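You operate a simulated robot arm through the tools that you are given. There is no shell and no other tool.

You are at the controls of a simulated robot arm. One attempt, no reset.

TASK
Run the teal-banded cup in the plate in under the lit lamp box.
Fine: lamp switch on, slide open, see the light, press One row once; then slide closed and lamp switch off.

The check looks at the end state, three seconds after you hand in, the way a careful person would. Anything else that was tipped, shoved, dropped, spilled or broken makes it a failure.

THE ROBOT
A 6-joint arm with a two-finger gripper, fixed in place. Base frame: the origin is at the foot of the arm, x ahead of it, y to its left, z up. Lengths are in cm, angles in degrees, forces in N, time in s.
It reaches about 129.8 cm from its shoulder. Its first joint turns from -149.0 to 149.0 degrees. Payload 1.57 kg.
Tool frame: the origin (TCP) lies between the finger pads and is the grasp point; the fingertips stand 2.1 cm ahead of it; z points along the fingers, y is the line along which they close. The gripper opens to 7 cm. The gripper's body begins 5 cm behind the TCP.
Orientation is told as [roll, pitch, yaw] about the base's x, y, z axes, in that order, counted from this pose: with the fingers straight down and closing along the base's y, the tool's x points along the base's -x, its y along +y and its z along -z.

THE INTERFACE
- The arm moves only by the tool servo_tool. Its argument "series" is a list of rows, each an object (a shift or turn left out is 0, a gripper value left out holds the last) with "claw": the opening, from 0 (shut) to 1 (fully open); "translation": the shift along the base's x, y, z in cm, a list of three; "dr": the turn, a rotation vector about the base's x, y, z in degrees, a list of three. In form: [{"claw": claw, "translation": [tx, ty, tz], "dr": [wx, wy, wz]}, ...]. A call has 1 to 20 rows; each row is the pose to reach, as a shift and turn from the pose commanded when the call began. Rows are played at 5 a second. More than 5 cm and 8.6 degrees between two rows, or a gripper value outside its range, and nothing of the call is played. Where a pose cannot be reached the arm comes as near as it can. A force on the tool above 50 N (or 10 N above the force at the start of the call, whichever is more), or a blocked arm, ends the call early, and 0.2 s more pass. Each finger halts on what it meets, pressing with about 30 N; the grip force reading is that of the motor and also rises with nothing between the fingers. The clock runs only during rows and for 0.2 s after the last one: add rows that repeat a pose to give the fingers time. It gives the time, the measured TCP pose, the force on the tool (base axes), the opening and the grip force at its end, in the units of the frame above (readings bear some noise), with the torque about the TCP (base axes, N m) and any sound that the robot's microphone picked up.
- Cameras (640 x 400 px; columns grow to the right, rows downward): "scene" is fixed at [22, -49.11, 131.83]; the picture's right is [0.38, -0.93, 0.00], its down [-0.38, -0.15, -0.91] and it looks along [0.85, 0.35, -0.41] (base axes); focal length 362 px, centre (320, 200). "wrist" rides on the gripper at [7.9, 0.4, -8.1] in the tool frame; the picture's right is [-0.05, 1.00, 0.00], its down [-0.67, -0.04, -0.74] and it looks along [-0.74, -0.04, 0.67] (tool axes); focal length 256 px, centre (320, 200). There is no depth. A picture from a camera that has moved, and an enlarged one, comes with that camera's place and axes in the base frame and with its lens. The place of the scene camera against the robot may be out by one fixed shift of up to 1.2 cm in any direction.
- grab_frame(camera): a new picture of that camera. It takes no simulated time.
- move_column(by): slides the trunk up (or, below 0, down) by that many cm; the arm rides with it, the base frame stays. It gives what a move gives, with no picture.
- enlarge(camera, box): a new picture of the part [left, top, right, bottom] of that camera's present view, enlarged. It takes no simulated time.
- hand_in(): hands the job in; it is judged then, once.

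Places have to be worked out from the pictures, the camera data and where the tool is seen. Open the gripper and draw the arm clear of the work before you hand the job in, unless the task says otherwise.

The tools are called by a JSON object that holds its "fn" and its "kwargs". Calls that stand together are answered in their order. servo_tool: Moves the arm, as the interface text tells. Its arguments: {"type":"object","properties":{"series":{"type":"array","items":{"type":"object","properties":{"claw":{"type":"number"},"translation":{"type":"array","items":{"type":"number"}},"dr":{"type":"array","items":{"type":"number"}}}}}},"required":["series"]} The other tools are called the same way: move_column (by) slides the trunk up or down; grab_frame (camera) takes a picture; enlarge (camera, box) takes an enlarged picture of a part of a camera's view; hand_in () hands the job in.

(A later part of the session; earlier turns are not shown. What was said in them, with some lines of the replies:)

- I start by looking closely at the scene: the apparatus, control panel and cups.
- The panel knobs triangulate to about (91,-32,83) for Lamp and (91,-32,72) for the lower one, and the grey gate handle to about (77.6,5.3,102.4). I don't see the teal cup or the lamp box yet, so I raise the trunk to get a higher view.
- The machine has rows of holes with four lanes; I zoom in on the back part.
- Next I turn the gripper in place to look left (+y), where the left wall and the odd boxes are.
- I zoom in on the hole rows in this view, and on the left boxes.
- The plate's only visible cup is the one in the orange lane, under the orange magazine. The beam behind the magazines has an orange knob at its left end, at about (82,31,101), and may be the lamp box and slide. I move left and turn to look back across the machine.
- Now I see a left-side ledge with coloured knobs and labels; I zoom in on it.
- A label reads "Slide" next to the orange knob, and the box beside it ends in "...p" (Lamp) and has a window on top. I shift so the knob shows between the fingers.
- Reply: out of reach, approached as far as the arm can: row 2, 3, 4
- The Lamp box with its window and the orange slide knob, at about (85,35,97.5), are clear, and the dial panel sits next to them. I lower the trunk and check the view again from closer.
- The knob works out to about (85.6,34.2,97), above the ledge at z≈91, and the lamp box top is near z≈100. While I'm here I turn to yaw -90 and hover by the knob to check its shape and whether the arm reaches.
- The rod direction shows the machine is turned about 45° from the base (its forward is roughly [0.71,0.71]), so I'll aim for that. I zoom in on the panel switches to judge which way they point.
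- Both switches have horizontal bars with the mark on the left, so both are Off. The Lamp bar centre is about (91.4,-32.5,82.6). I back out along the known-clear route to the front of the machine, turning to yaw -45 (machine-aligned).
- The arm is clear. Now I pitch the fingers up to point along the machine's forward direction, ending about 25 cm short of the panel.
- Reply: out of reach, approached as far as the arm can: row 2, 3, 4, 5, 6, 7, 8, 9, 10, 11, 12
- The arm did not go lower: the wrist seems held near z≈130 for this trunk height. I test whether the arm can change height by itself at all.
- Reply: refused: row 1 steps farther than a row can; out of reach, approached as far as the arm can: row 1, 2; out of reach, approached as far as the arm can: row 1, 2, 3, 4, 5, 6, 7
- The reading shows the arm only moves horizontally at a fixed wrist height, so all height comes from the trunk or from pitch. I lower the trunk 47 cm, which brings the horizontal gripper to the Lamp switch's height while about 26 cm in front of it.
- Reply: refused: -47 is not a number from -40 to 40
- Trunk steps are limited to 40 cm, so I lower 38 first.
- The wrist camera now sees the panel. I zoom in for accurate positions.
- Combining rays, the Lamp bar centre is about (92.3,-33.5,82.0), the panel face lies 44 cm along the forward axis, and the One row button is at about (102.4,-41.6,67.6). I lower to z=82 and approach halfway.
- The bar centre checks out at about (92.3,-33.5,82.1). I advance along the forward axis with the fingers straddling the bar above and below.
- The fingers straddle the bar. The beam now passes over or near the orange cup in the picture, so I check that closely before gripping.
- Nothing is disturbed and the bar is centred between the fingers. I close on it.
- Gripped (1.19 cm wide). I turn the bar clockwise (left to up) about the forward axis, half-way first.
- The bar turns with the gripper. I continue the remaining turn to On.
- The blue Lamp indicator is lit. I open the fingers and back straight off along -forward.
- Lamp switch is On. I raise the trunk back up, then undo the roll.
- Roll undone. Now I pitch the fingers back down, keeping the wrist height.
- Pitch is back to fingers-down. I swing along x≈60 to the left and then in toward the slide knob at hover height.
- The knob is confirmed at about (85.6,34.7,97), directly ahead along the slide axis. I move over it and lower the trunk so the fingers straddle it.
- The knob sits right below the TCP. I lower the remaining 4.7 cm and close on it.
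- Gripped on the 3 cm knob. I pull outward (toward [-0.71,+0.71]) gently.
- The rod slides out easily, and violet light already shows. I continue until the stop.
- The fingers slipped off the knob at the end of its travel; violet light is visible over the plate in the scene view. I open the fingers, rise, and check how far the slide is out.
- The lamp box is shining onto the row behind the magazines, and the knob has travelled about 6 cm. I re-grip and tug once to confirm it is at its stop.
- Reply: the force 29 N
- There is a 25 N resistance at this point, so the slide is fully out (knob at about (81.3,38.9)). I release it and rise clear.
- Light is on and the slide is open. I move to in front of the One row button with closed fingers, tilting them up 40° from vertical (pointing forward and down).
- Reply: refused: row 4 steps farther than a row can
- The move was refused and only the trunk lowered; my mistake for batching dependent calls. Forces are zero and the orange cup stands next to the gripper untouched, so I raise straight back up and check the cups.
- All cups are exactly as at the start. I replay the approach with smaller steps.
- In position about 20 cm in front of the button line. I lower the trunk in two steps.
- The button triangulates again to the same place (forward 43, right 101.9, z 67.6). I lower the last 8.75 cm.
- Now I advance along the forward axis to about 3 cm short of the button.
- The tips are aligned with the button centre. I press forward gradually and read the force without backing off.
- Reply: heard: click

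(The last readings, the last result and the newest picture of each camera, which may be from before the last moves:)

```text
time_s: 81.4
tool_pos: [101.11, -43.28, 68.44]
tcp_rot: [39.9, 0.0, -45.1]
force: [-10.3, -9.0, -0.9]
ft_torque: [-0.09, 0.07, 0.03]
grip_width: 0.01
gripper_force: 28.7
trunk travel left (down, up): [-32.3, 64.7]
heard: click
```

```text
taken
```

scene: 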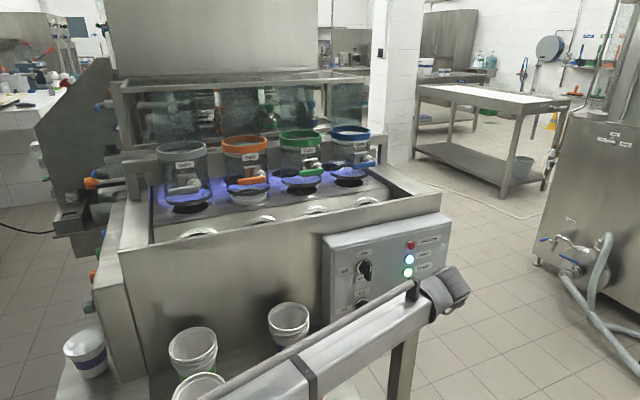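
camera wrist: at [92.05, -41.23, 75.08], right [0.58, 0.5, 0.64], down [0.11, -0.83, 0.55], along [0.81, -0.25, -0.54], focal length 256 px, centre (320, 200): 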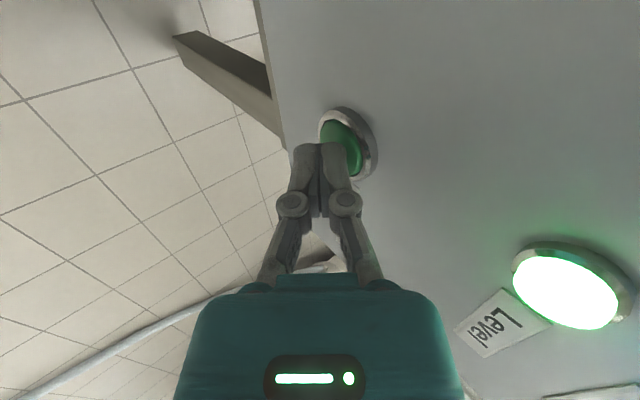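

A click was heard at about 14 N, so the press registered. I back off and give the row time to move.

{"fn": "servo_tool", "kwargs": {"series": [{"translation": [-1.5, -1.5, 0]}, {"translation": [-4.5, -4.5, 0]}, {"translation": [-7.5, -7.5, 0]}, {"translation": [-10.5, -10.5, 0]}, {"translation": [-13.5, -13.5, 0]}, {"translation": [-13.5, -13.5, 0]}, {"translation": [-13.5, -13.5, 0]}, {"translation": [-13.5, -13.5, 0]}, {"translation": [-13.5, -13.5, 0]}, {"translation": [-13.5, -13.5, 0]}, {"translation": [-13.5, -13.5, 0]}, {"translation": [-13.5, -13.5, 0]}]}}

{"fn": "grab_frame", "kwargs": {"camera": "scene"}}

{"fn": "enlarge", "kwargs": {"camera": "scene", "box": [150, 130, 420, 255]}}

```text
time_s: 84.0
tool_pos: [87.64, -56.57, 68.56]
tcp_rot: [40.0, 0.0, -45.0]
force: [-0.8, 0.4, -0.9]
ft_torque: [-0.05, 0.02, 0.03]
grip_width: 0.0
gripper_force: 28.2
trunk travel left (down, up): [-32.3, 64.7]
```

```text
taken
```

scene: 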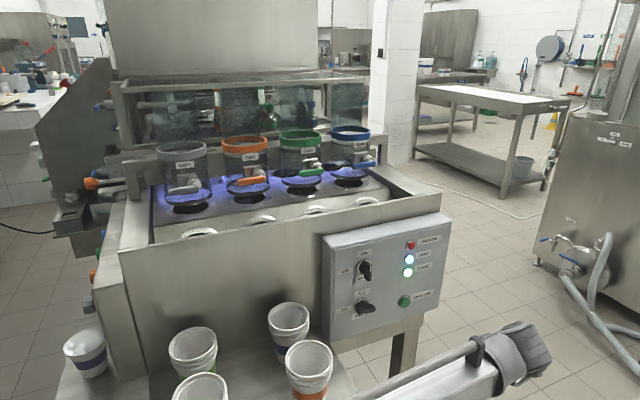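

```text
2.37 times, centred on (285, 192) of scene
camera zoom: at [22.0, -49.11, 131.83], right [0.38, -0.93, 0.0], down [-0.38, -0.15, -0.91], along [0.85, 0.35, -0.41], focal length 858 px, centre (403, 218)
```

zoom: 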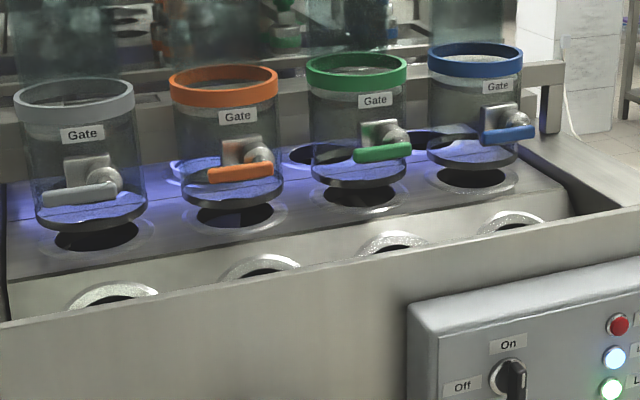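

The cup has moved back one row, behind the orange magazine into the lit row. I raise the trunk and look again to confirm motion is complete.

{"fn": "move_column", "kwargs": {"by": 38}}

{"fn": "move_column", "kwargs": {"by": 8.75}}

{"fn": "grab_frame", "kwargs": {"camera": "scene"}}

```text
time_s: 87.7
tool_pos: [87.73, -56.62, 106.43]
tcp_rot: [40.1, 0.0, -45.0]
force: [-0.1, 0.5, -0.9]
ft_torque: [0.0, 0.0, -0.03]
grip_width: 0.01
gripper_force: 29.6
trunk travel left (down, up): [-70.3, 26.7]
```

```text
time_s: 88.9
tool_pos: [87.69, -56.55, 115.34]
tcp_rot: [40.0, 0.1, -44.9]
force: [0.2, -1.0, 0.3]
ft_torque: [0.0, -0.01, -0.02]
grip_width: 0.03
gripper_force: 28.3
trunk travel left (down, up): [-79.1, 17.9]
```

```text
taken
```

scene: 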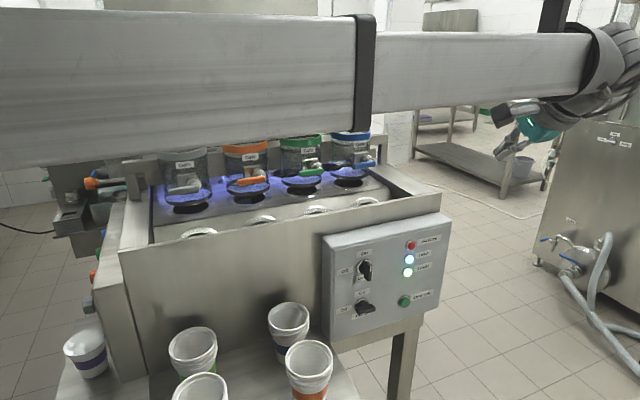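

I reverse the earlier approach: tilt back to fingers-down while moving to (60,-31).

{"fn": "servo_tool", "kwargs": {"series": [{"translation": [-2.5, 0, 0], "dr": [0, 0, 0]}, {"translation": [-5, 1, -0.8], "dr": [-3.14, 3.14, 0]}, {"translation": [-8, 3, -1.6], "dr": [-6.28, 6.28, 0]}, {"translation": [-11, 5.5, -2.3], "dr": [-9.43, 9.43, 0]}, {"translation": [-14, 8.5, -2.9], "dr": [-12.57, 12.57, 0]}, {"translation": [-17, 11.5, -3.4], "dr": [-15.7, 15.7, 0]}, {"translation": [-19.5, 15, -3.8], "dr": [-18.85, 18.85, 0]}, {"translation": [-22, 18.5, -4.1], "dr": [-22, 22, 0]}, {"translation": [-24.5, 22, -4.3], "dr": [-25.1, 25.1, 0]}, {"translation": [-27.5, 25.4, -4.4], "dr": [-28.28, 28.28, 0], "claw": 1}]}}

{"fn": "grab_frame", "kwargs": {"camera": "wrist"}}

```text
time_s: 91.1
tool_pos: [60.06, -31.13, 111.0]
tcp_rot: [0.0, -0.1, -45.0]
force: [0.7, 1.0, -0.3]
ft_torque: [-0.01, 0.03, -0.04]
grip_width: 4.22
gripper_force: 0.0
trunk travel left (down, up): [-79.1, 17.9]
```

```text
taken
camera wrist: at [54.75, -25.27, 119.13], right [0.74, 0.67, 0.0], down [0.45, -0.49, 0.75], along [0.5, -0.56, -0.67], focal length 256 px, centre (320, 200)
```

wrist: 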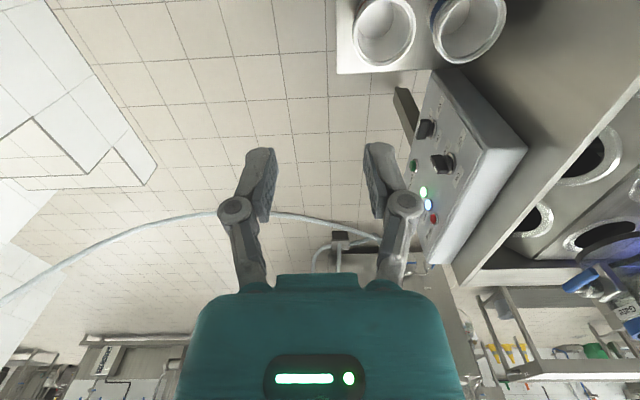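

Now I swing back left to the slide knob, which is out at about (81.3,38.9), approaching from the outside at hover height.

{"fn": "servo_tool", "kwargs": {"series": [{"translation": [0, 5, 0], "claw": 1}, {"translation": [0, 10, 0]}, {"translation": [0, 15, 0]}, {"translation": [0, 20, 0]}, {"translation": [0, 25, 0]}, {"translation": [0, 30, 0]}, {"translation": [0, 35, 0]}, {"translation": [0, 40, 0]}, {"translation": [0, 45, 0]}, {"translation": [0, 50, 0]}, {"translation": [0, 55, 0]}, {"translation": [0, 60, 0]}, {"translation": [0, 65, 0]}, {"translation": [3, 69, 0]}, {"translation": [6, 72, 0]}, {"translation": [10, 74, 0]}, {"translation": [14, 75, 0]}, {"translation": [16, 75.3, 0]}]}}

{"fn": "grab_frame", "kwargs": {"camera": "wrist"}}

{"fn": "grab_frame", "kwargs": {"camera": "scene"}}

{"fn": "enlarge", "kwargs": {"camera": "scene", "box": [150, 130, 310, 230]}}

```text
time_s: 94.9
tool_pos: [76.26, 44.12, 111.01]
tcp_rot: [0.0, 0.0, -44.9]
force: [-0.5, -0.4, 0.5]
ft_torque: [0.0, 0.0, 0.0]
grip_width: 6.99
gripper_force: 0.1
trunk travel left (down, up): [-79.1, 17.9]
```

```text
taken
camera wrist: at [71.03, 49.95, 119.09], right [0.74, 0.67, 0.0], down [0.45, -0.5, 0.75], along [0.5, -0.55, -0.67], focal length 256 px, centre (320, 200)
```

wrist: 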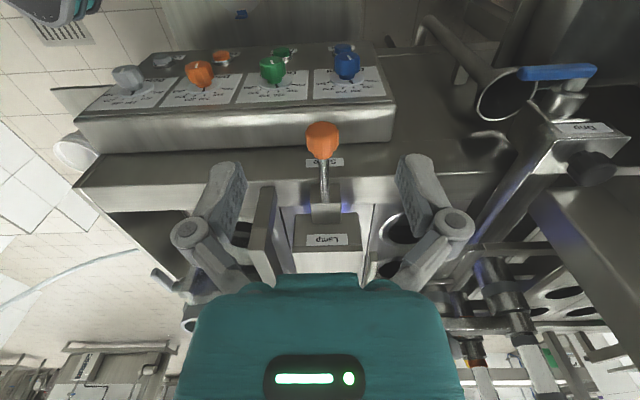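

```text
taken
```

scene: 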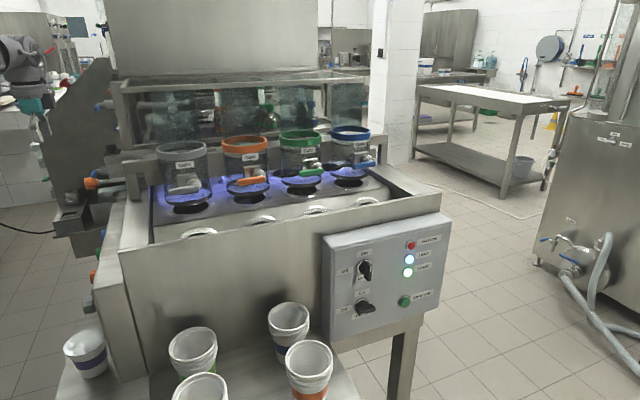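

```text
4.00 times, centred on (230, 180) of scene
camera zoom: at [22.0, -49.11, 131.83], right [0.38, -0.93, 0.0], down [-0.38, -0.15, -0.91], along [0.85, 0.35, -0.41], focal length 1448 px, centre (680, 280)
```

zoom: 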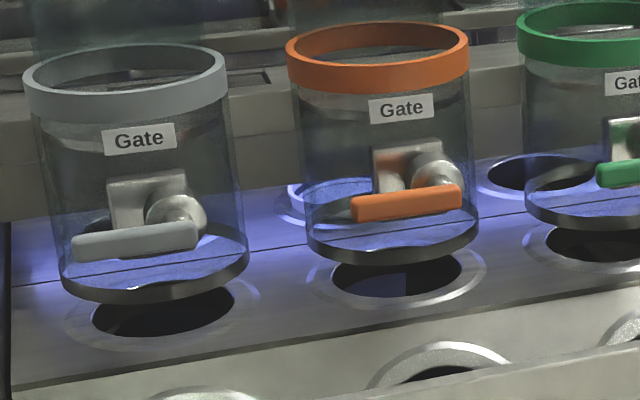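

The knob is still out. I move over it, then lower and grip.

{"fn": "servo_tool", "kwargs": {"series": [{"translation": [1.7, -1.8, 0]}, {"translation": [3.4, -3.5, 0]}, {"translation": [5, -5.2, 0]}]}}

{"fn": "grab_frame", "kwargs": {"camera": "wrist"}}

```text
time_s: 95.7
tool_pos: [81.32, 38.94, 110.98]
tcp_rot: [0.0, -0.1, -45.0]
force: [0.3, 0.4, 0.6]
ft_torque: [0.01, 0.01, 0.01]
grip_width: 7.0
gripper_force: 0.1
trunk travel left (down, up): [-79.1, 17.9]
```

```text
taken
camera wrist: at [75.94, 44.76, 119.09], right [0.74, 0.67, 0.0], down [0.45, -0.5, 0.75], along [0.5, -0.55, -0.67], focal length 256 px, centre (320, 200)
```

wrist: 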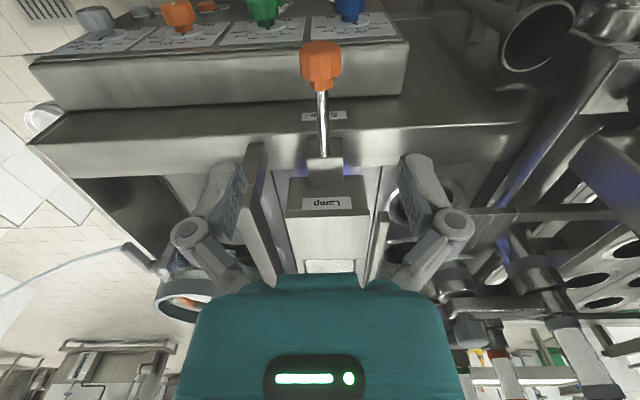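

{"fn": "move_column", "kwargs": {"by": -13.7}}

{"fn": "servo_tool", "kwargs": {"series": [{"claw": 0.7}, {"claw": 0.4}, {"claw": 0.1}, {"claw": 0}, {"claw": 0}]}}

{"fn": "grab_frame", "kwargs": {"camera": "wrist"}}

```text
time_s: 97.4
tool_pos: [81.02, 38.89, 97.23]
tcp_rot: [0.1, 0.0, -45.0]
force: [-0.5, 0.3, 1.0]
ft_torque: [0.01, -0.01, 0.01]
grip_width: 6.99
gripper_force: 0.0
trunk travel left (down, up): [-65.4, 31.6]
```

```text
time_s: 98.6
tool_pos: [81.32, 39.03, 97.27]
tcp_rot: [0.0, 0.0, -45.0]
force: [3.2, 1.8, 5.6]
ft_torque: [0.01, -0.01, -0.2]
grip_width: 3.01
gripper_force: 32.5
trunk travel left (down, up): [-65.4, 31.6]
```

```text
taken
camera wrist: at [75.91, 44.83, 105.4], right [0.74, 0.67, 0.0], down [0.45, -0.5, 0.75], along [0.5, -0.55, -0.67], focal length 256 px, centre (320, 200)
```

wrist: 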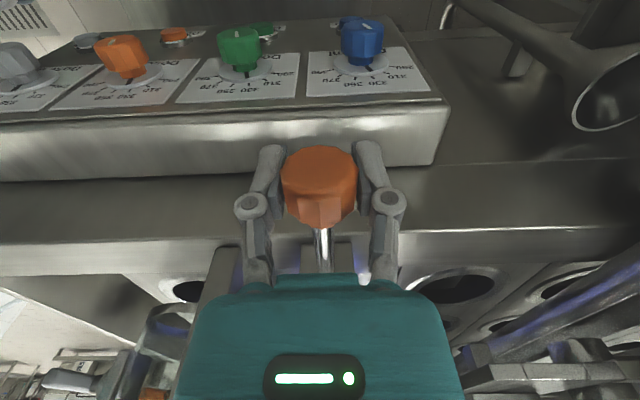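

Gripped. I push the slide back in the full 6 cm plus a touch.

{"fn": "servo_tool", "kwargs": {"series": [{"translation": [0.7, -0.7, 0]}, {"translation": [1.4, -1.4, 0]}, {"translation": [2.1, -2.1, 0]}, {"translation": [2.8, -2.8, 0]}, {"translation": [3.5, -3.5, 0]}, {"translation": [4.0, -4.0, 0]}, {"translation": [4.3, -4.3, 0]}]}}

{"fn": "grab_frame", "kwargs": {"camera": "wrist"}}

{"fn": "grab_frame", "kwargs": {"camera": "scene"}}

```text
time_s: 100.2
tool_pos: [85.41, 34.77, 97.24]
tcp_rot: [-0.1, 0.0, -45.0]
force: [-1.7, 7.2, 0.9]
ft_torque: [-0.27, -0.19, -0.57]
grip_width: 3.02
gripper_force: 32.2
trunk travel left (down, up): [-65.4, 31.6]
```

```text
taken
camera wrist: at [80.16, 40.58, 105.4], right [0.74, 0.67, 0.0], down [0.45, -0.5, 0.75], along [0.5, -0.55, -0.67], focal length 256 px, centre (320, 200)
```

wrist: 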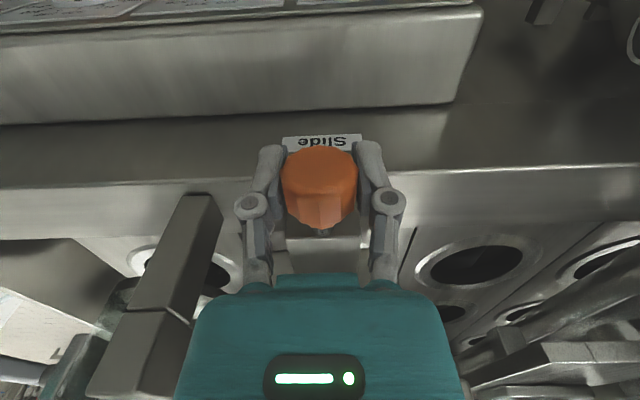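

```text
taken
```

scene: 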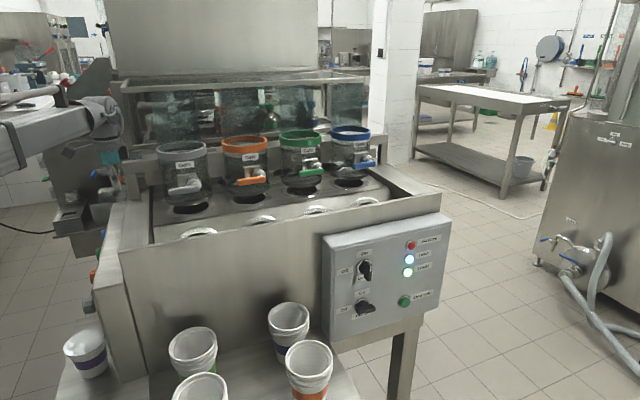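

The slide is in and the violet light is gone. I push 0.3 cm more to confirm the stop, then release.

{"fn": "servo_tool", "kwargs": {"series": [{"translation": [0.15, -0.15, 0]}, {"translation": [0.3, -0.3, 0]}]}}

{"fn": "servo_tool", "kwargs": {"series": [{"translation": [-0.2, 0.2, 0], "claw": 0}, {"translation": [-0.3, 0.3, 0], "claw": 0.5}, {"translation": [-0.3, 0.3, 0], "claw": 1}, {"translation": [-0.3, 0.3, 0], "claw": 1}, {"translation": [-0.3, 0.3, 0], "claw": 1}]}}

{"fn": "grab_frame", "kwargs": {"camera": "wrist"}}

```text
time_s: 100.8
tool_pos: [85.49, 34.61, 97.11]
tcp_rot: [-0.1, 0.2, -44.9]
force: [-22.1, 19.8, -10.6]
ft_torque: [-0.06, -0.1, -0.5]
grip_width: 3.04
gripper_force: 32.2
trunk travel left (down, up): [-65.4, 31.6]
```

```text
time_s: 102.0
tool_pos: [85.48, 34.73, 97.31]
tcp_rot: [0.0, 0.0, -45.0]
force: [-0.3, 0.2, -0.9]
ft_torque: [-0.01, -0.01, 0.03]
grip_width: 6.99
gripper_force: 0.1
trunk travel left (down, up): [-65.4, 31.6]
```

```text
taken
camera wrist: at [80.2, 40.49, 105.39], right [0.74, 0.67, 0.0], down [0.45, -0.5, 0.75], along [0.5, -0.55, -0.67], focal length 256 px, centre (320, 200)
```

wrist: 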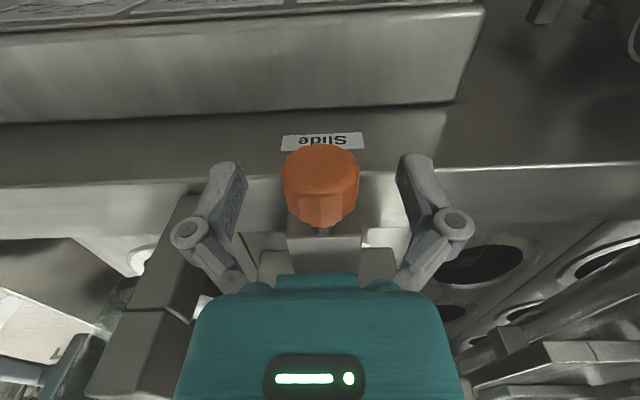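

The slide is against its stop and released. I raise the trunk clear.

{"fn": "move_column", "kwargs": {"by": 13.7}}

{"fn": "grab_frame", "kwargs": {"camera": "wrist"}}

```text
time_s: 103.6
tool_pos: [85.56, 34.68, 110.9]
tcp_rot: [-0.1, 0.0, -45.0]
force: [-0.8, -0.2, -0.6]
ft_torque: [0.0, 0.03, 0.03]
grip_width: 7.01
gripper_force: 0.1
trunk travel left (down, up): [-79.1, 17.9]
```

```text
taken
camera wrist: at [80.22, 40.48, 119.08], right [0.74, 0.67, 0.0], down [0.45, -0.5, 0.75], along [0.5, -0.55, -0.67], focal length 256 px, centre (320, 200)
```

wrist: 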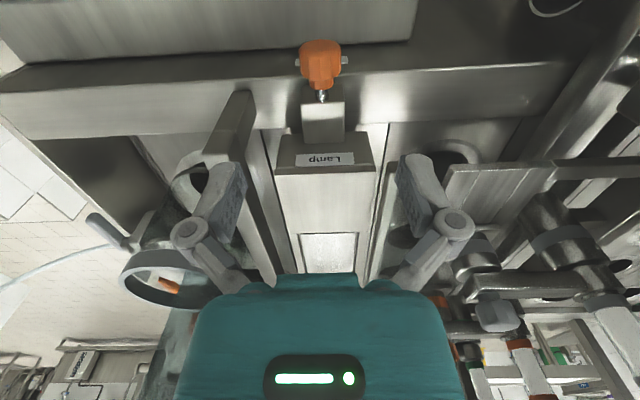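

The slide is closed. I swing back to the front of the machine.

{"fn": "servo_tool", "kwargs": {"series": [{"translation": [-3, 3, 0]}, {"translation": [-6.2, 6.2, 0]}, {"translation": [-10.5, 7.5, 0]}, {"translation": [-14.5, 7, 0]}, {"translation": [-18.5, 5, 0]}, {"translation": [-22, 2, 0]}, {"translation": [-24.5, -2, 0]}, {"translation": [-25.5, -6.5, 0]}, {"translation": [-25.5, -11.5, 0]}, {"translation": [-25.5, -16.5, 0]}, {"translation": [-25.5, -21.5, 0]}, {"translation": [-25.5, -26.5, 0]}, {"translation": [-25.5, -31.5, 0]}, {"translation": [-25.5, -36.5, 0]}, {"translation": [-25.5, -41.5, 0]}, {"translation": [-25.5, -46.5, 0]}, {"translation": [-25.5, -51.5, 0]}, {"translation": [-25.5, -56.5, 0]}, {"translation": [-25.5, -61.5, 0]}, {"translation": [-25.5, -64.6, 0]}]}}

```text
time_s: 107.8
tool_pos: [60.02, -29.85, 110.96]
tcp_rot: [-0.1, 0.0, -45.0]
force: [-0.4, 0.2, 1.2]
ft_torque: [0.02, -0.02, 0.0]
grip_width: 6.98
gripper_force: 0.1
trunk travel left (down, up): [-79.1, 17.9]
```

Now I pitch the fingers up to horizontal (reverse of the earlier move).

{"fn": "servo_tool", "kwargs": {"series": [{"translation": [0.5, -1.2, 0.2], "dr": [5.79, -5.79, 0]}, {"translation": [1, -2.4, 0.7], "dr": [11.57, -11.57, 0]}, {"translation": [1.5, -3.6, 1.7], "dr": [17.35, -17.35, 0]}, {"translation": [2, -4.8, 3], "dr": [23.14, -23.14, 0]}, {"translation": [2.5, -6, 4.6], "dr": [28.9, -28.9, 0]}, {"translation": [3, -7.2, 6.4], "dr": [34.7, -34.7, 0]}, {"translation": [3.5, -8.4, 8.5], "dr": [40.5, -40.5, 0]}, {"translation": [4, -9.6, 10.9], "dr": [46.3, -46.3, 0]}, {"translation": [4.5, -10.8, 13.4], "dr": [52.1, -52.1, 0]}, {"translation": [5, -12, 16], "dr": [57.9, -57.9, 0]}, {"translation": [5.5, -13.2, 18.6], "dr": [63.64, -63.64, 0]}]}}

```text
time_s: 110.2
tool_pos: [65.55, -43.16, 129.62]
tcp_rot: [90.2, 0.1, -45.0]
force: [0.5, -0.3, 0.2]
ft_torque: [0.03, 0.01, -0.01]
grip_width: 7.02
gripper_force: 0.1
trunk travel left (down, up): [-79.1, 17.9]
```

Next I roll 90° about forward so the fingers close sideways on the now vertical Lamp bar, moving to a stand-off lined up with it.

{"fn": "servo_tool", "kwargs": {"series": [{"translation": [1, -0.5, 0], "dr": [5.6, 5.6, 0]}, {"translation": [2, -1, 0], "dr": [11.2, 11.2, 0]}, {"translation": [3, -1.5, 0], "dr": [16.8, 16.8, 0]}, {"translation": [4, -2, 0], "dr": [22.4, 22.4, 0]}, {"translation": [5, -2.5, 0], "dr": [28, 28, 0]}, {"translation": [6, -3, 0], "dr": [33.6, 33.6, 0]}, {"translation": [7, -3.5, 0], "dr": [39.2, 39.2, 0]}, {"translation": [8, -4, 0], "dr": [44.8, 44.8, 0]}, {"translation": [9, -4.5, 0], "dr": [50.4, 50.4, 0]}, {"translation": [10, -5, 0], "dr": [56, 56, 0]}, {"translation": [11, -5.5, 0], "dr": [61.6, 61.6, 0]}, {"translation": [12, -6, 0], "dr": [63.64, 63.64, 0]}]}}

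{"fn": "grab_frame", "kwargs": {"camera": "wrist"}}

```text
time_s: 112.8
tool_pos: [77.63, -49.19, 129.51]
tcp_rot: [-97.4, 89.8, 127.7]
force: [0.2, -0.1, 0.3]
ft_torque: [0.01, 0.01, 0.01]
grip_width: 6.97
gripper_force: 0.0
trunk travel left (down, up): [-79.1, 17.9]
```

```text
taken
camera wrist: at [72.22, -55.28, 137.52], right [0.71, -0.71, -0.06], down [-0.55, -0.5, -0.67], along [0.44, 0.5, -0.74], focal length 256 px, centre (320, 200)
```

wrist: 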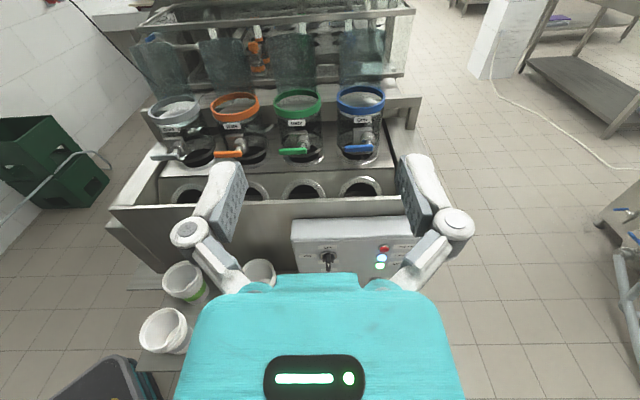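

Same stand-off point as before. I lower the trunk 47.5 cm in two steps to z≈82.

{"fn": "move_column", "kwargs": {"by": -40}}

{"fn": "move_column", "kwargs": {"by": -7.5}}

{"fn": "grab_frame", "kwargs": {"camera": "wrist"}}

{"fn": "grab_frame", "kwargs": {"camera": "scene"}}

```text
time_s: 116.6
tool_pos: [77.55, -49.05, 89.52]
tcp_rot: [-174.4, 90.0, 50.6]
force: [-0.3, 0.5, -0.9]
ft_torque: [0.0, 0.01, 0.02]
grip_width: 7.0
gripper_force: 0.1
trunk travel left (down, up): [-39.1, 57.9]
```

```text
time_s: 117.8
tool_pos: [77.44, -49.23, 82.2]
tcp_rot: [180.0, 89.9, 45.1]
force: [0.4, 0.0, 0.5]
ft_torque: [0.03, 0.01, -0.02]
grip_width: 7.01
gripper_force: 0.1
trunk travel left (down, up): [-31.6, 65.4]
```

```text
taken
camera wrist: at [72.16, -55.24, 90.04], right [0.71, -0.71, -0.05], down [-0.55, -0.5, -0.67], along [0.44, 0.5, -0.74], focal length 256 px, centre (320, 200)
```

wrist: 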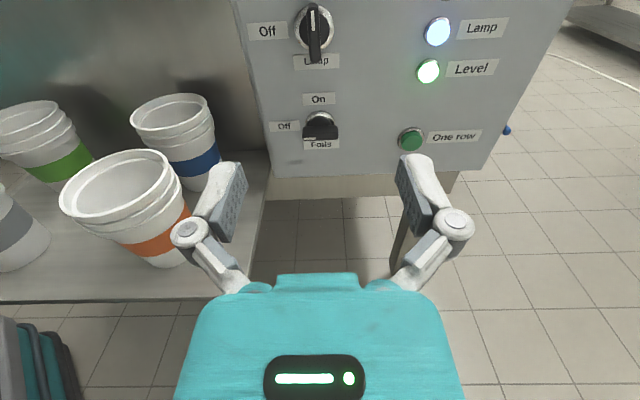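

```text
taken
```

scene: 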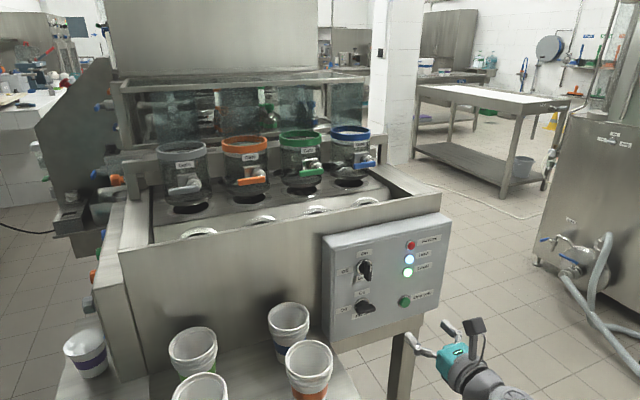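

Lined up. I advance onto the vertical Lamp bar with the fingers straddling left and right.

{"fn": "servo_tool", "kwargs": {"series": [{"translation": [2.5, 3.5, 0]}, {"translation": [5.5, 6.5, 0]}, {"translation": [8.5, 9.5, 0]}, {"translation": [10.5, 11.5, 0]}, {"translation": [12.5, 13.5, 0]}, {"translation": [14, 15, 0]}]}}

{"fn": "grab_frame", "kwargs": {"camera": "wrist"}}

```text
time_s: 119.2
tool_pos: [91.6, -34.1, 82.19]
tcp_rot: [-9.5, 90.0, -144.4]
force: [-1.0, 0.1, -0.2]
ft_torque: [0.0, 0.02, 0.02]
grip_width: 6.99
gripper_force: 0.1
trunk travel left (down, up): [-31.6, 65.4]
```

```text
taken
camera wrist: at [86.14, -40.2, 90.03], right [0.71, -0.71, -0.05], down [-0.55, -0.5, -0.67], along [0.44, 0.5, -0.74], focal length 256 px, centre (320, 200)
```

wrist: 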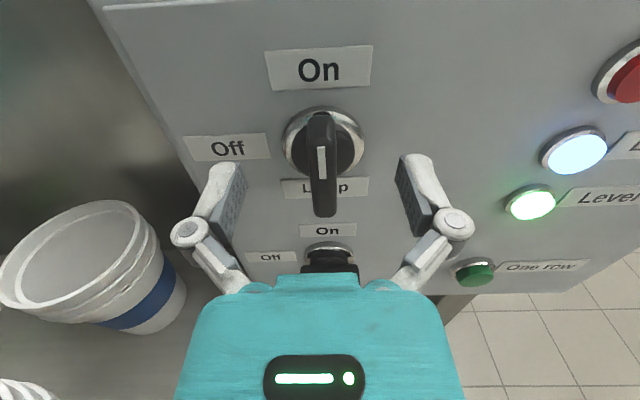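

The bar is centred between the fingers. I grip it.

{"fn": "servo_tool", "kwargs": {"series": [{"claw": 0.5}, {"claw": 0.3}, {"claw": 0.1}, {"claw": 0}, {"claw": 0}, {"claw": 0}]}}

```text
time_s: 120.6
tool_pos: [91.65, -34.21, 82.04]
tcp_rot: [-130.3, 90.0, 94.6]
force: [15.3, -7.8, 9.1]
ft_torque: [-0.02, 0.0, -0.33]
grip_width: 1.17
gripper_force: 32.1
trunk travel left (down, up): [-31.6, 65.4]
```

Gripped. I turn it counter-clockwise (up to left) back to Off, half-way first.

{"fn": "servo_tool", "kwargs": {"series": [{"dr": [-5, -5, 0]}, {"dr": [-10, -10, 0]}, {"dr": [-15, -15, 0]}, {"dr": [-20, -20, 0]}, {"dr": [-25, -25, 0]}, {"dr": [-30, -30, 0]}]}}

{"fn": "grab_frame", "kwargs": {"camera": "wrist"}}

```text
time_s: 122.0
tool_pos: [91.65, -34.18, 81.96]
tcp_rot: [90.0, 47.4, -45.0]
force: [19.1, -8.0, 10.8]
ft_torque: [0.5, -0.47, 0.09]
grip_width: 1.22
gripper_force: 32.2
trunk travel left (down, up): [-31.6, 65.4]
```

```text
taken
camera wrist: at [82.35, -36.41, 88.2], right [0.55, -0.55, 0.64], down [-0.23, -0.83, -0.52], along [0.81, 0.14, -0.57], focal length 256 px, centre (320, 200)
```

wrist: 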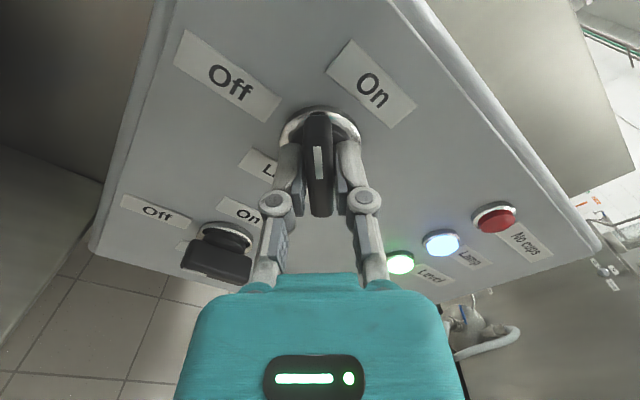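

Turning well. I complete the turn with a slight overshoot.

{"fn": "servo_tool", "kwargs": {"series": [{"dr": [-5.5, -5.5, 0]}, {"dr": [-11, -11, 0]}, {"dr": [-16.5, -16.5, 0]}, {"dr": [-22, -22, 0]}, {"dr": [-27.5, -27.5, 0]}, {"dr": [-33, -33, 0]}, {"dr": [-36, -36, 0]}]}}

{"fn": "grab_frame", "kwargs": {"camera": "wrist"}}

{"fn": "grab_frame", "kwargs": {"camera": "scene"}}

```text
time_s: 123.6
tool_pos: [91.63, -34.14, 81.97]
tcp_rot: [90.1, -3.4, -45.0]
force: [16.3, -4.9, 7.6]
ft_torque: [0.56, 0.34, -0.58]
grip_width: 1.26
gripper_force: 31.9
trunk travel left (down, up): [-31.6, 65.4]
```

```text
taken
camera wrist: at [80.27, -34.34, 82.0], right [0.0, 0.0, 1.0], down [-0.05, -1.0, 0.0], along [1.0, -0.05, 0.0], focal length 256 px, centre (320, 200)
```

wrist: 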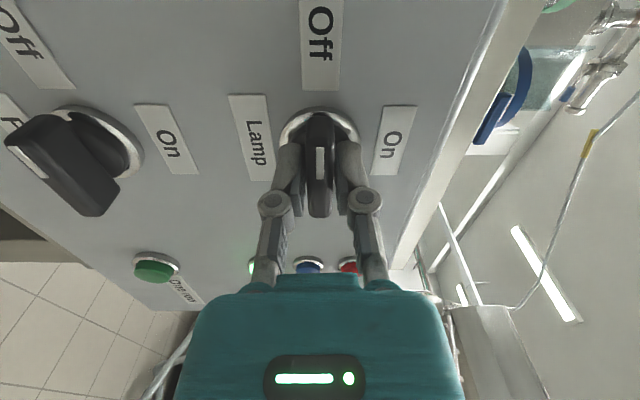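

```text
taken
```

scene: 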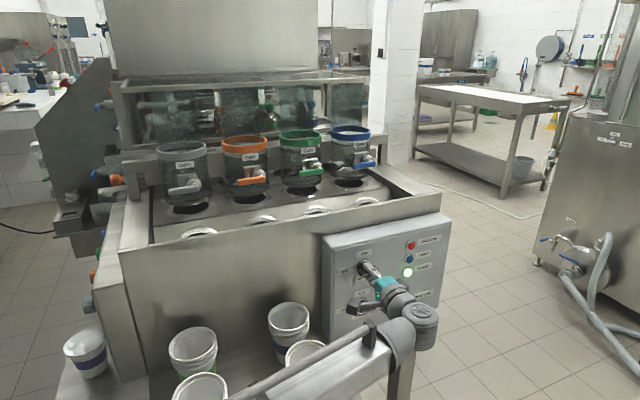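

The blue Lamp indicator is dark and the switch points to Off. I open the fingers and back away.

{"fn": "servo_tool", "kwargs": {"series": [{"claw": 0.5}, {"claw": 0.8}, {"claw": 1}, {"claw": 1}, {"translation": [-2.5, -2.5, 0]}, {"translation": [-5.5, -5.5, 0]}, {"translation": [-8.5, -8.5, 0]}, {"translation": [-11.5, -11.5, 0]}, {"translation": [-14, -15, 0]}, {"translation": [-16, -17, 0]}]}}

{"fn": "enlarge", "kwargs": {"camera": "scene", "box": [310, 220, 470, 350]}}

```text
time_s: 125.8
tool_pos: [75.43, -50.99, 82.07]
tcp_rot: [89.9, -3.4, -45.0]
force: [-0.7, -0.7, 0.4]
ft_torque: [-0.01, -0.02, -0.02]
grip_width: 6.99
gripper_force: 0.1
trunk travel left (down, up): [-31.6, 65.4]
```

```text
3.08 times, centred on (390, 285) of scene
camera zoom: at [22.0, -49.11, 131.83], right [0.38, -0.93, 0.0], down [-0.38, -0.15, -0.91], along [0.85, 0.35, -0.41], focal length 1114 px, centre (105, -62)
```

zoom: 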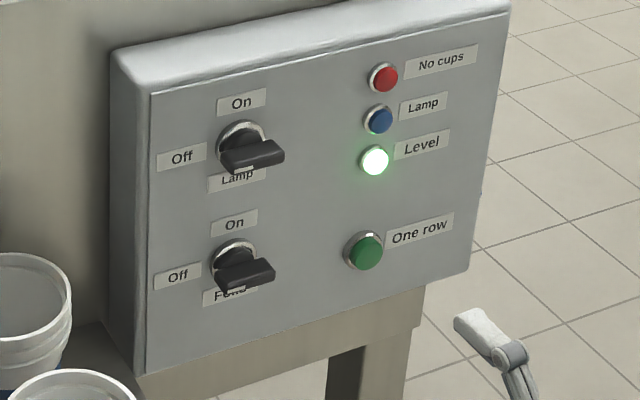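

Panel is back to Off with the Lamp light dark. I raise the trunk clear and do a final check of the slide, plate and cups.

{"fn": "move_column", "kwargs": {"by": 40}}

{"fn": "servo_tool", "kwargs": {"series": [{"translation": [-4, -1, 0]}, {"translation": [-8, -2, 0]}, {"translation": [-12, -3, 0]}, {"translation": [-16, -4, 0]}, {"translation": [-20, -5, 0]}]}}

{"fn": "grab_frame", "kwargs": {"camera": "scene"}}

{"fn": "grab_frame", "kwargs": {"camera": "wrist"}}

```text
time_s: 129.6
tool_pos: [75.36, -51.15, 121.95]
tcp_rot: [90.0, -3.3, -45.0]
force: [0.1, -0.2, -0.1]
ft_torque: [-0.02, -0.01, -0.02]
grip_width: 7.0
gripper_force: 0.0
trunk travel left (down, up): [-71.6, 25.4]
```

```text
time_s: 130.8
tool_pos: [55.34, -56.22, 122.04]
tcp_rot: [89.9, -3.4, -45.0]
force: [-0.7, 0.1, 0.0]
ft_torque: [-0.01, 0.02, 0.03]
grip_width: 6.99
gripper_force: 0.1
trunk travel left (down, up): [-71.6, 25.4]
```

```text
taken
```

scene: 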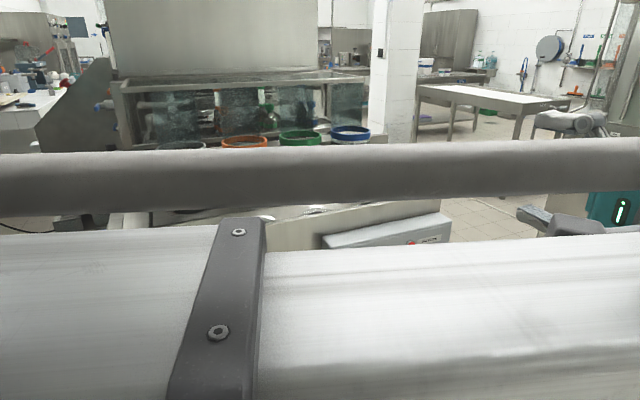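

```text
taken
camera wrist: at [43.89, -56.37, 122.06], right [0.0, 0.0, 1.0], down [-0.05, -1.0, 0.0], along [1.0, -0.05, 0.0], focal length 256 px, centre (320, 200)
```

wrist: 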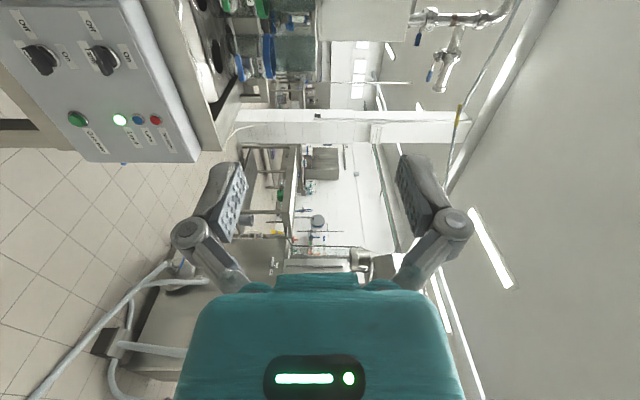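

The arm blocks the view here, so I raise it and swing left for a clear final check.

{"fn": "move_column", "kwargs": {"by": 20}}

{"fn": "servo_tool", "kwargs": {"series": [{"translation": [-1, 5, 0]}, {"translation": [-2, 9.5, 0]}, {"translation": [-3, 14, 0]}, {"translation": [-4, 18.5, 0]}, {"translation": [-5, 23, 0]}, {"translation": [-6, 27.5, 0]}, {"translation": [-7, 32, 0]}, {"translation": [-8, 36.5, 0]}, {"translation": [-9, 41, 0]}, {"translation": [-10, 45.5, 0]}, {"translation": [-10, 50, 0]}, {"translation": [-10, 55, 0]}, {"translation": [-10, 60, 0]}, {"translation": [-10, 65, 0]}, {"translation": [-10, 70, 0]}, {"translation": [-10, 75, 0]}]}}

{"fn": "grab_frame", "kwargs": {"camera": "scene"}}

{"fn": "enlarge", "kwargs": {"camera": "scene", "box": [150, 130, 310, 230]}}

{"fn": "enlarge", "kwargs": {"camera": "scene", "box": [40, 260, 360, 400]}}

{"fn": "enlarge", "kwargs": {"camera": "scene", "box": [40, 130, 240, 255]}}

```text
time_s: 133.0
tool_pos: [55.37, -56.04, 142.14]
tcp_rot: [89.9, -3.3, -45.1]
force: [-0.5, -0.3, 0.2]
ft_torque: [0.02, 0.0, 0.0]
grip_width: 6.98
gripper_force: 0.0
trunk travel left (down, up): [-91.6, 5.4]
```

```text
refused: row 1 steps farther than a row can; nothing moved
```

```text
taken
```

scene: 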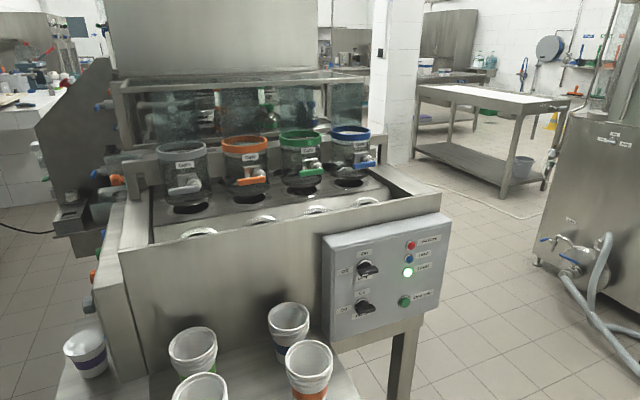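

```text
4.00 times, centred on (230, 180) of scene
camera zoom: at [22.0, -49.11, 131.83], right [0.38, -0.93, 0.0], down [-0.38, -0.15, -0.91], along [0.85, 0.35, -0.41], focal length 1448 px, centre (680, 280)
```

zoom: 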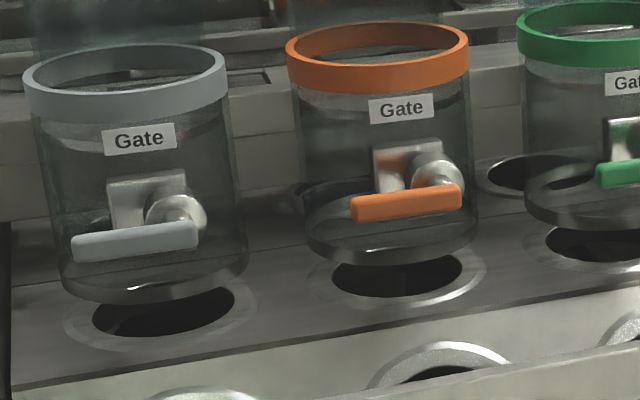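

```text
2.00 times, centred on (200, 330) of scene
camera zoom: at [22.0, -49.11, 131.83], right [0.38, -0.93, 0.0], down [-0.38, -0.15, -0.91], along [0.85, 0.35, -0.41], focal length 724 px, centre (560, -60)
```

zoom: 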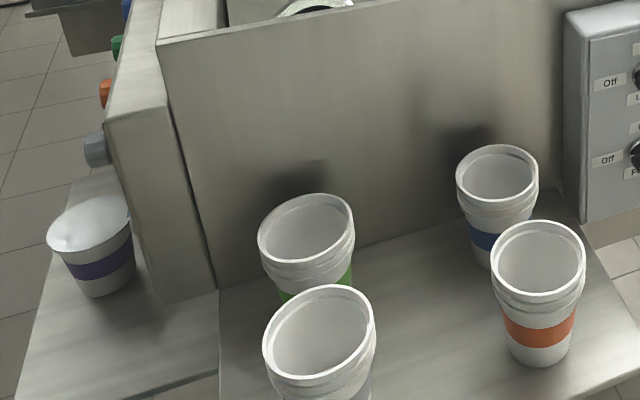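

```text
3.20 times, centred on (140, 192) of scene
camera zoom: at [22.0, -49.11, 131.83], right [0.38, -0.93, 0.0], down [-0.38, -0.15, -0.91], along [0.85, 0.35, -0.41], focal length 1158 px, centre (896, 224)
```

zoom: 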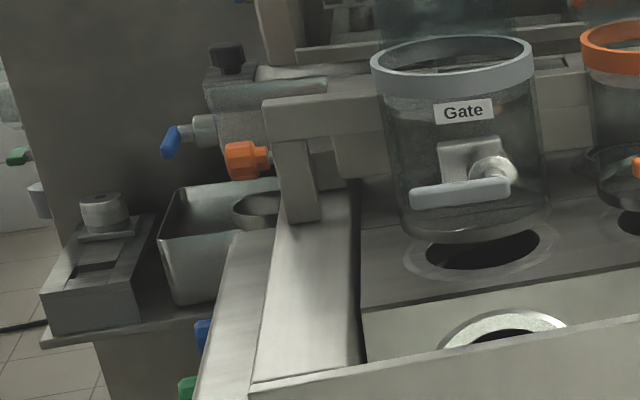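

Cups, slide and switches look right. I zoom in on the hole behind the orange magazine to make sure the cup is there.

{"fn": "enlarge", "kwargs": {"camera": "scene", "box": [210, 165, 274, 205]}}

{"fn": "enlarge", "kwargs": {"camera": "scene", "box": [260, 155, 340, 205]}}

```text
10.00 times, centred on (242, 185) of scene
camera zoom: at [22.0, -49.11, 131.83], right [0.38, -0.93, 0.0], down [-0.38, -0.15, -0.91], along [0.85, 0.35, -0.41], focal length 3620 px, centre (1100, 350)
```

zoom: 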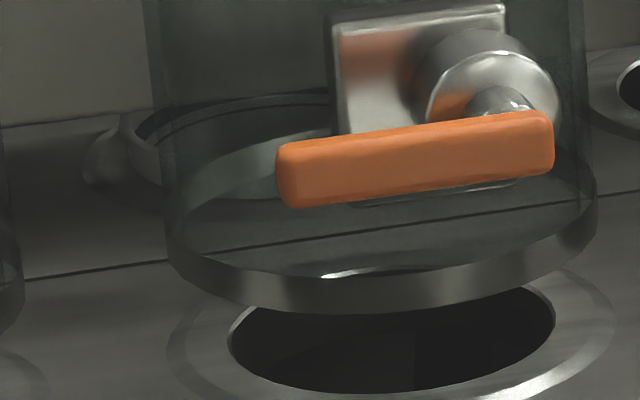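

```text
8.00 times, centred on (300, 180) of scene
camera zoom: at [22.0, -49.11, 131.83], right [0.38, -0.93, 0.0], down [-0.38, -0.15, -0.91], along [0.85, 0.35, -0.41], focal length 2896 px, centre (480, 360)
```

zoom: 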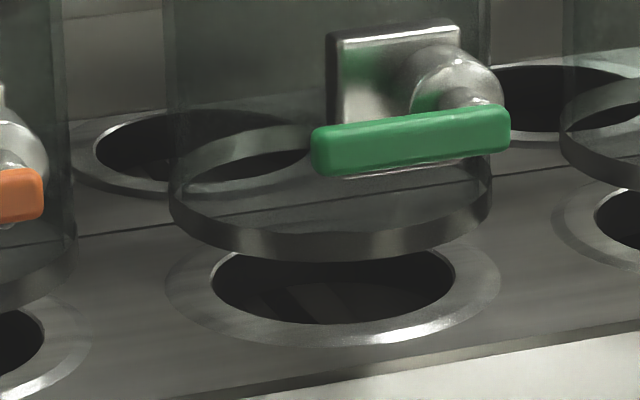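

The cup's raised rim is visible in the next row, which by my estimate lies right under the lamp box. The slide is closed, the Lamp switch is Off, the other cups haven't moved, and the arm is raised clear with the gripper open, so I hand in.

{"fn": "hand_in", "kwargs": {}}

```text
The job is handed in.
```

I ran the cup in the plate one row further in, so it now sits under the lamp box, and then closed the slide and switched the lamp off. The job is handed in, but I haven't seen a verdict.

| Step | What showed it worked |
|---|---|
| Lamp switch on | The blue Lamp light on the panel came on. |
| Slide open | I pulled it about 6 cm to its stop, and violet light showed over the plate. |
| One row pressed once | I heard one click, and the cup moved back one row. |
| Slide closed | I pushed it to its stop, and the violet light went out. |
| Lamp switch off | The blue Lamp light went dark. |

- **Teal band not seen:** the cup's band was always hidden below the plate. I took it to be the teal one because it was the only cup I could see in the plate.
- **Position under the lamp:** I worked this out from the camera pictures, and couldn't look straight down at the cup.
- **Near miss:** a refused move left the gripper coming down beside the orange-banded cup. Nothing was touched, and the other cups stood exactly as at the start in the last pictures.
- **Slip on the slide:** the fingers slid off the slide knob when it reached its stop. I gripped it again and confirmed the slide was fully open.

The arm is raised clear of the machine with the gripper open.
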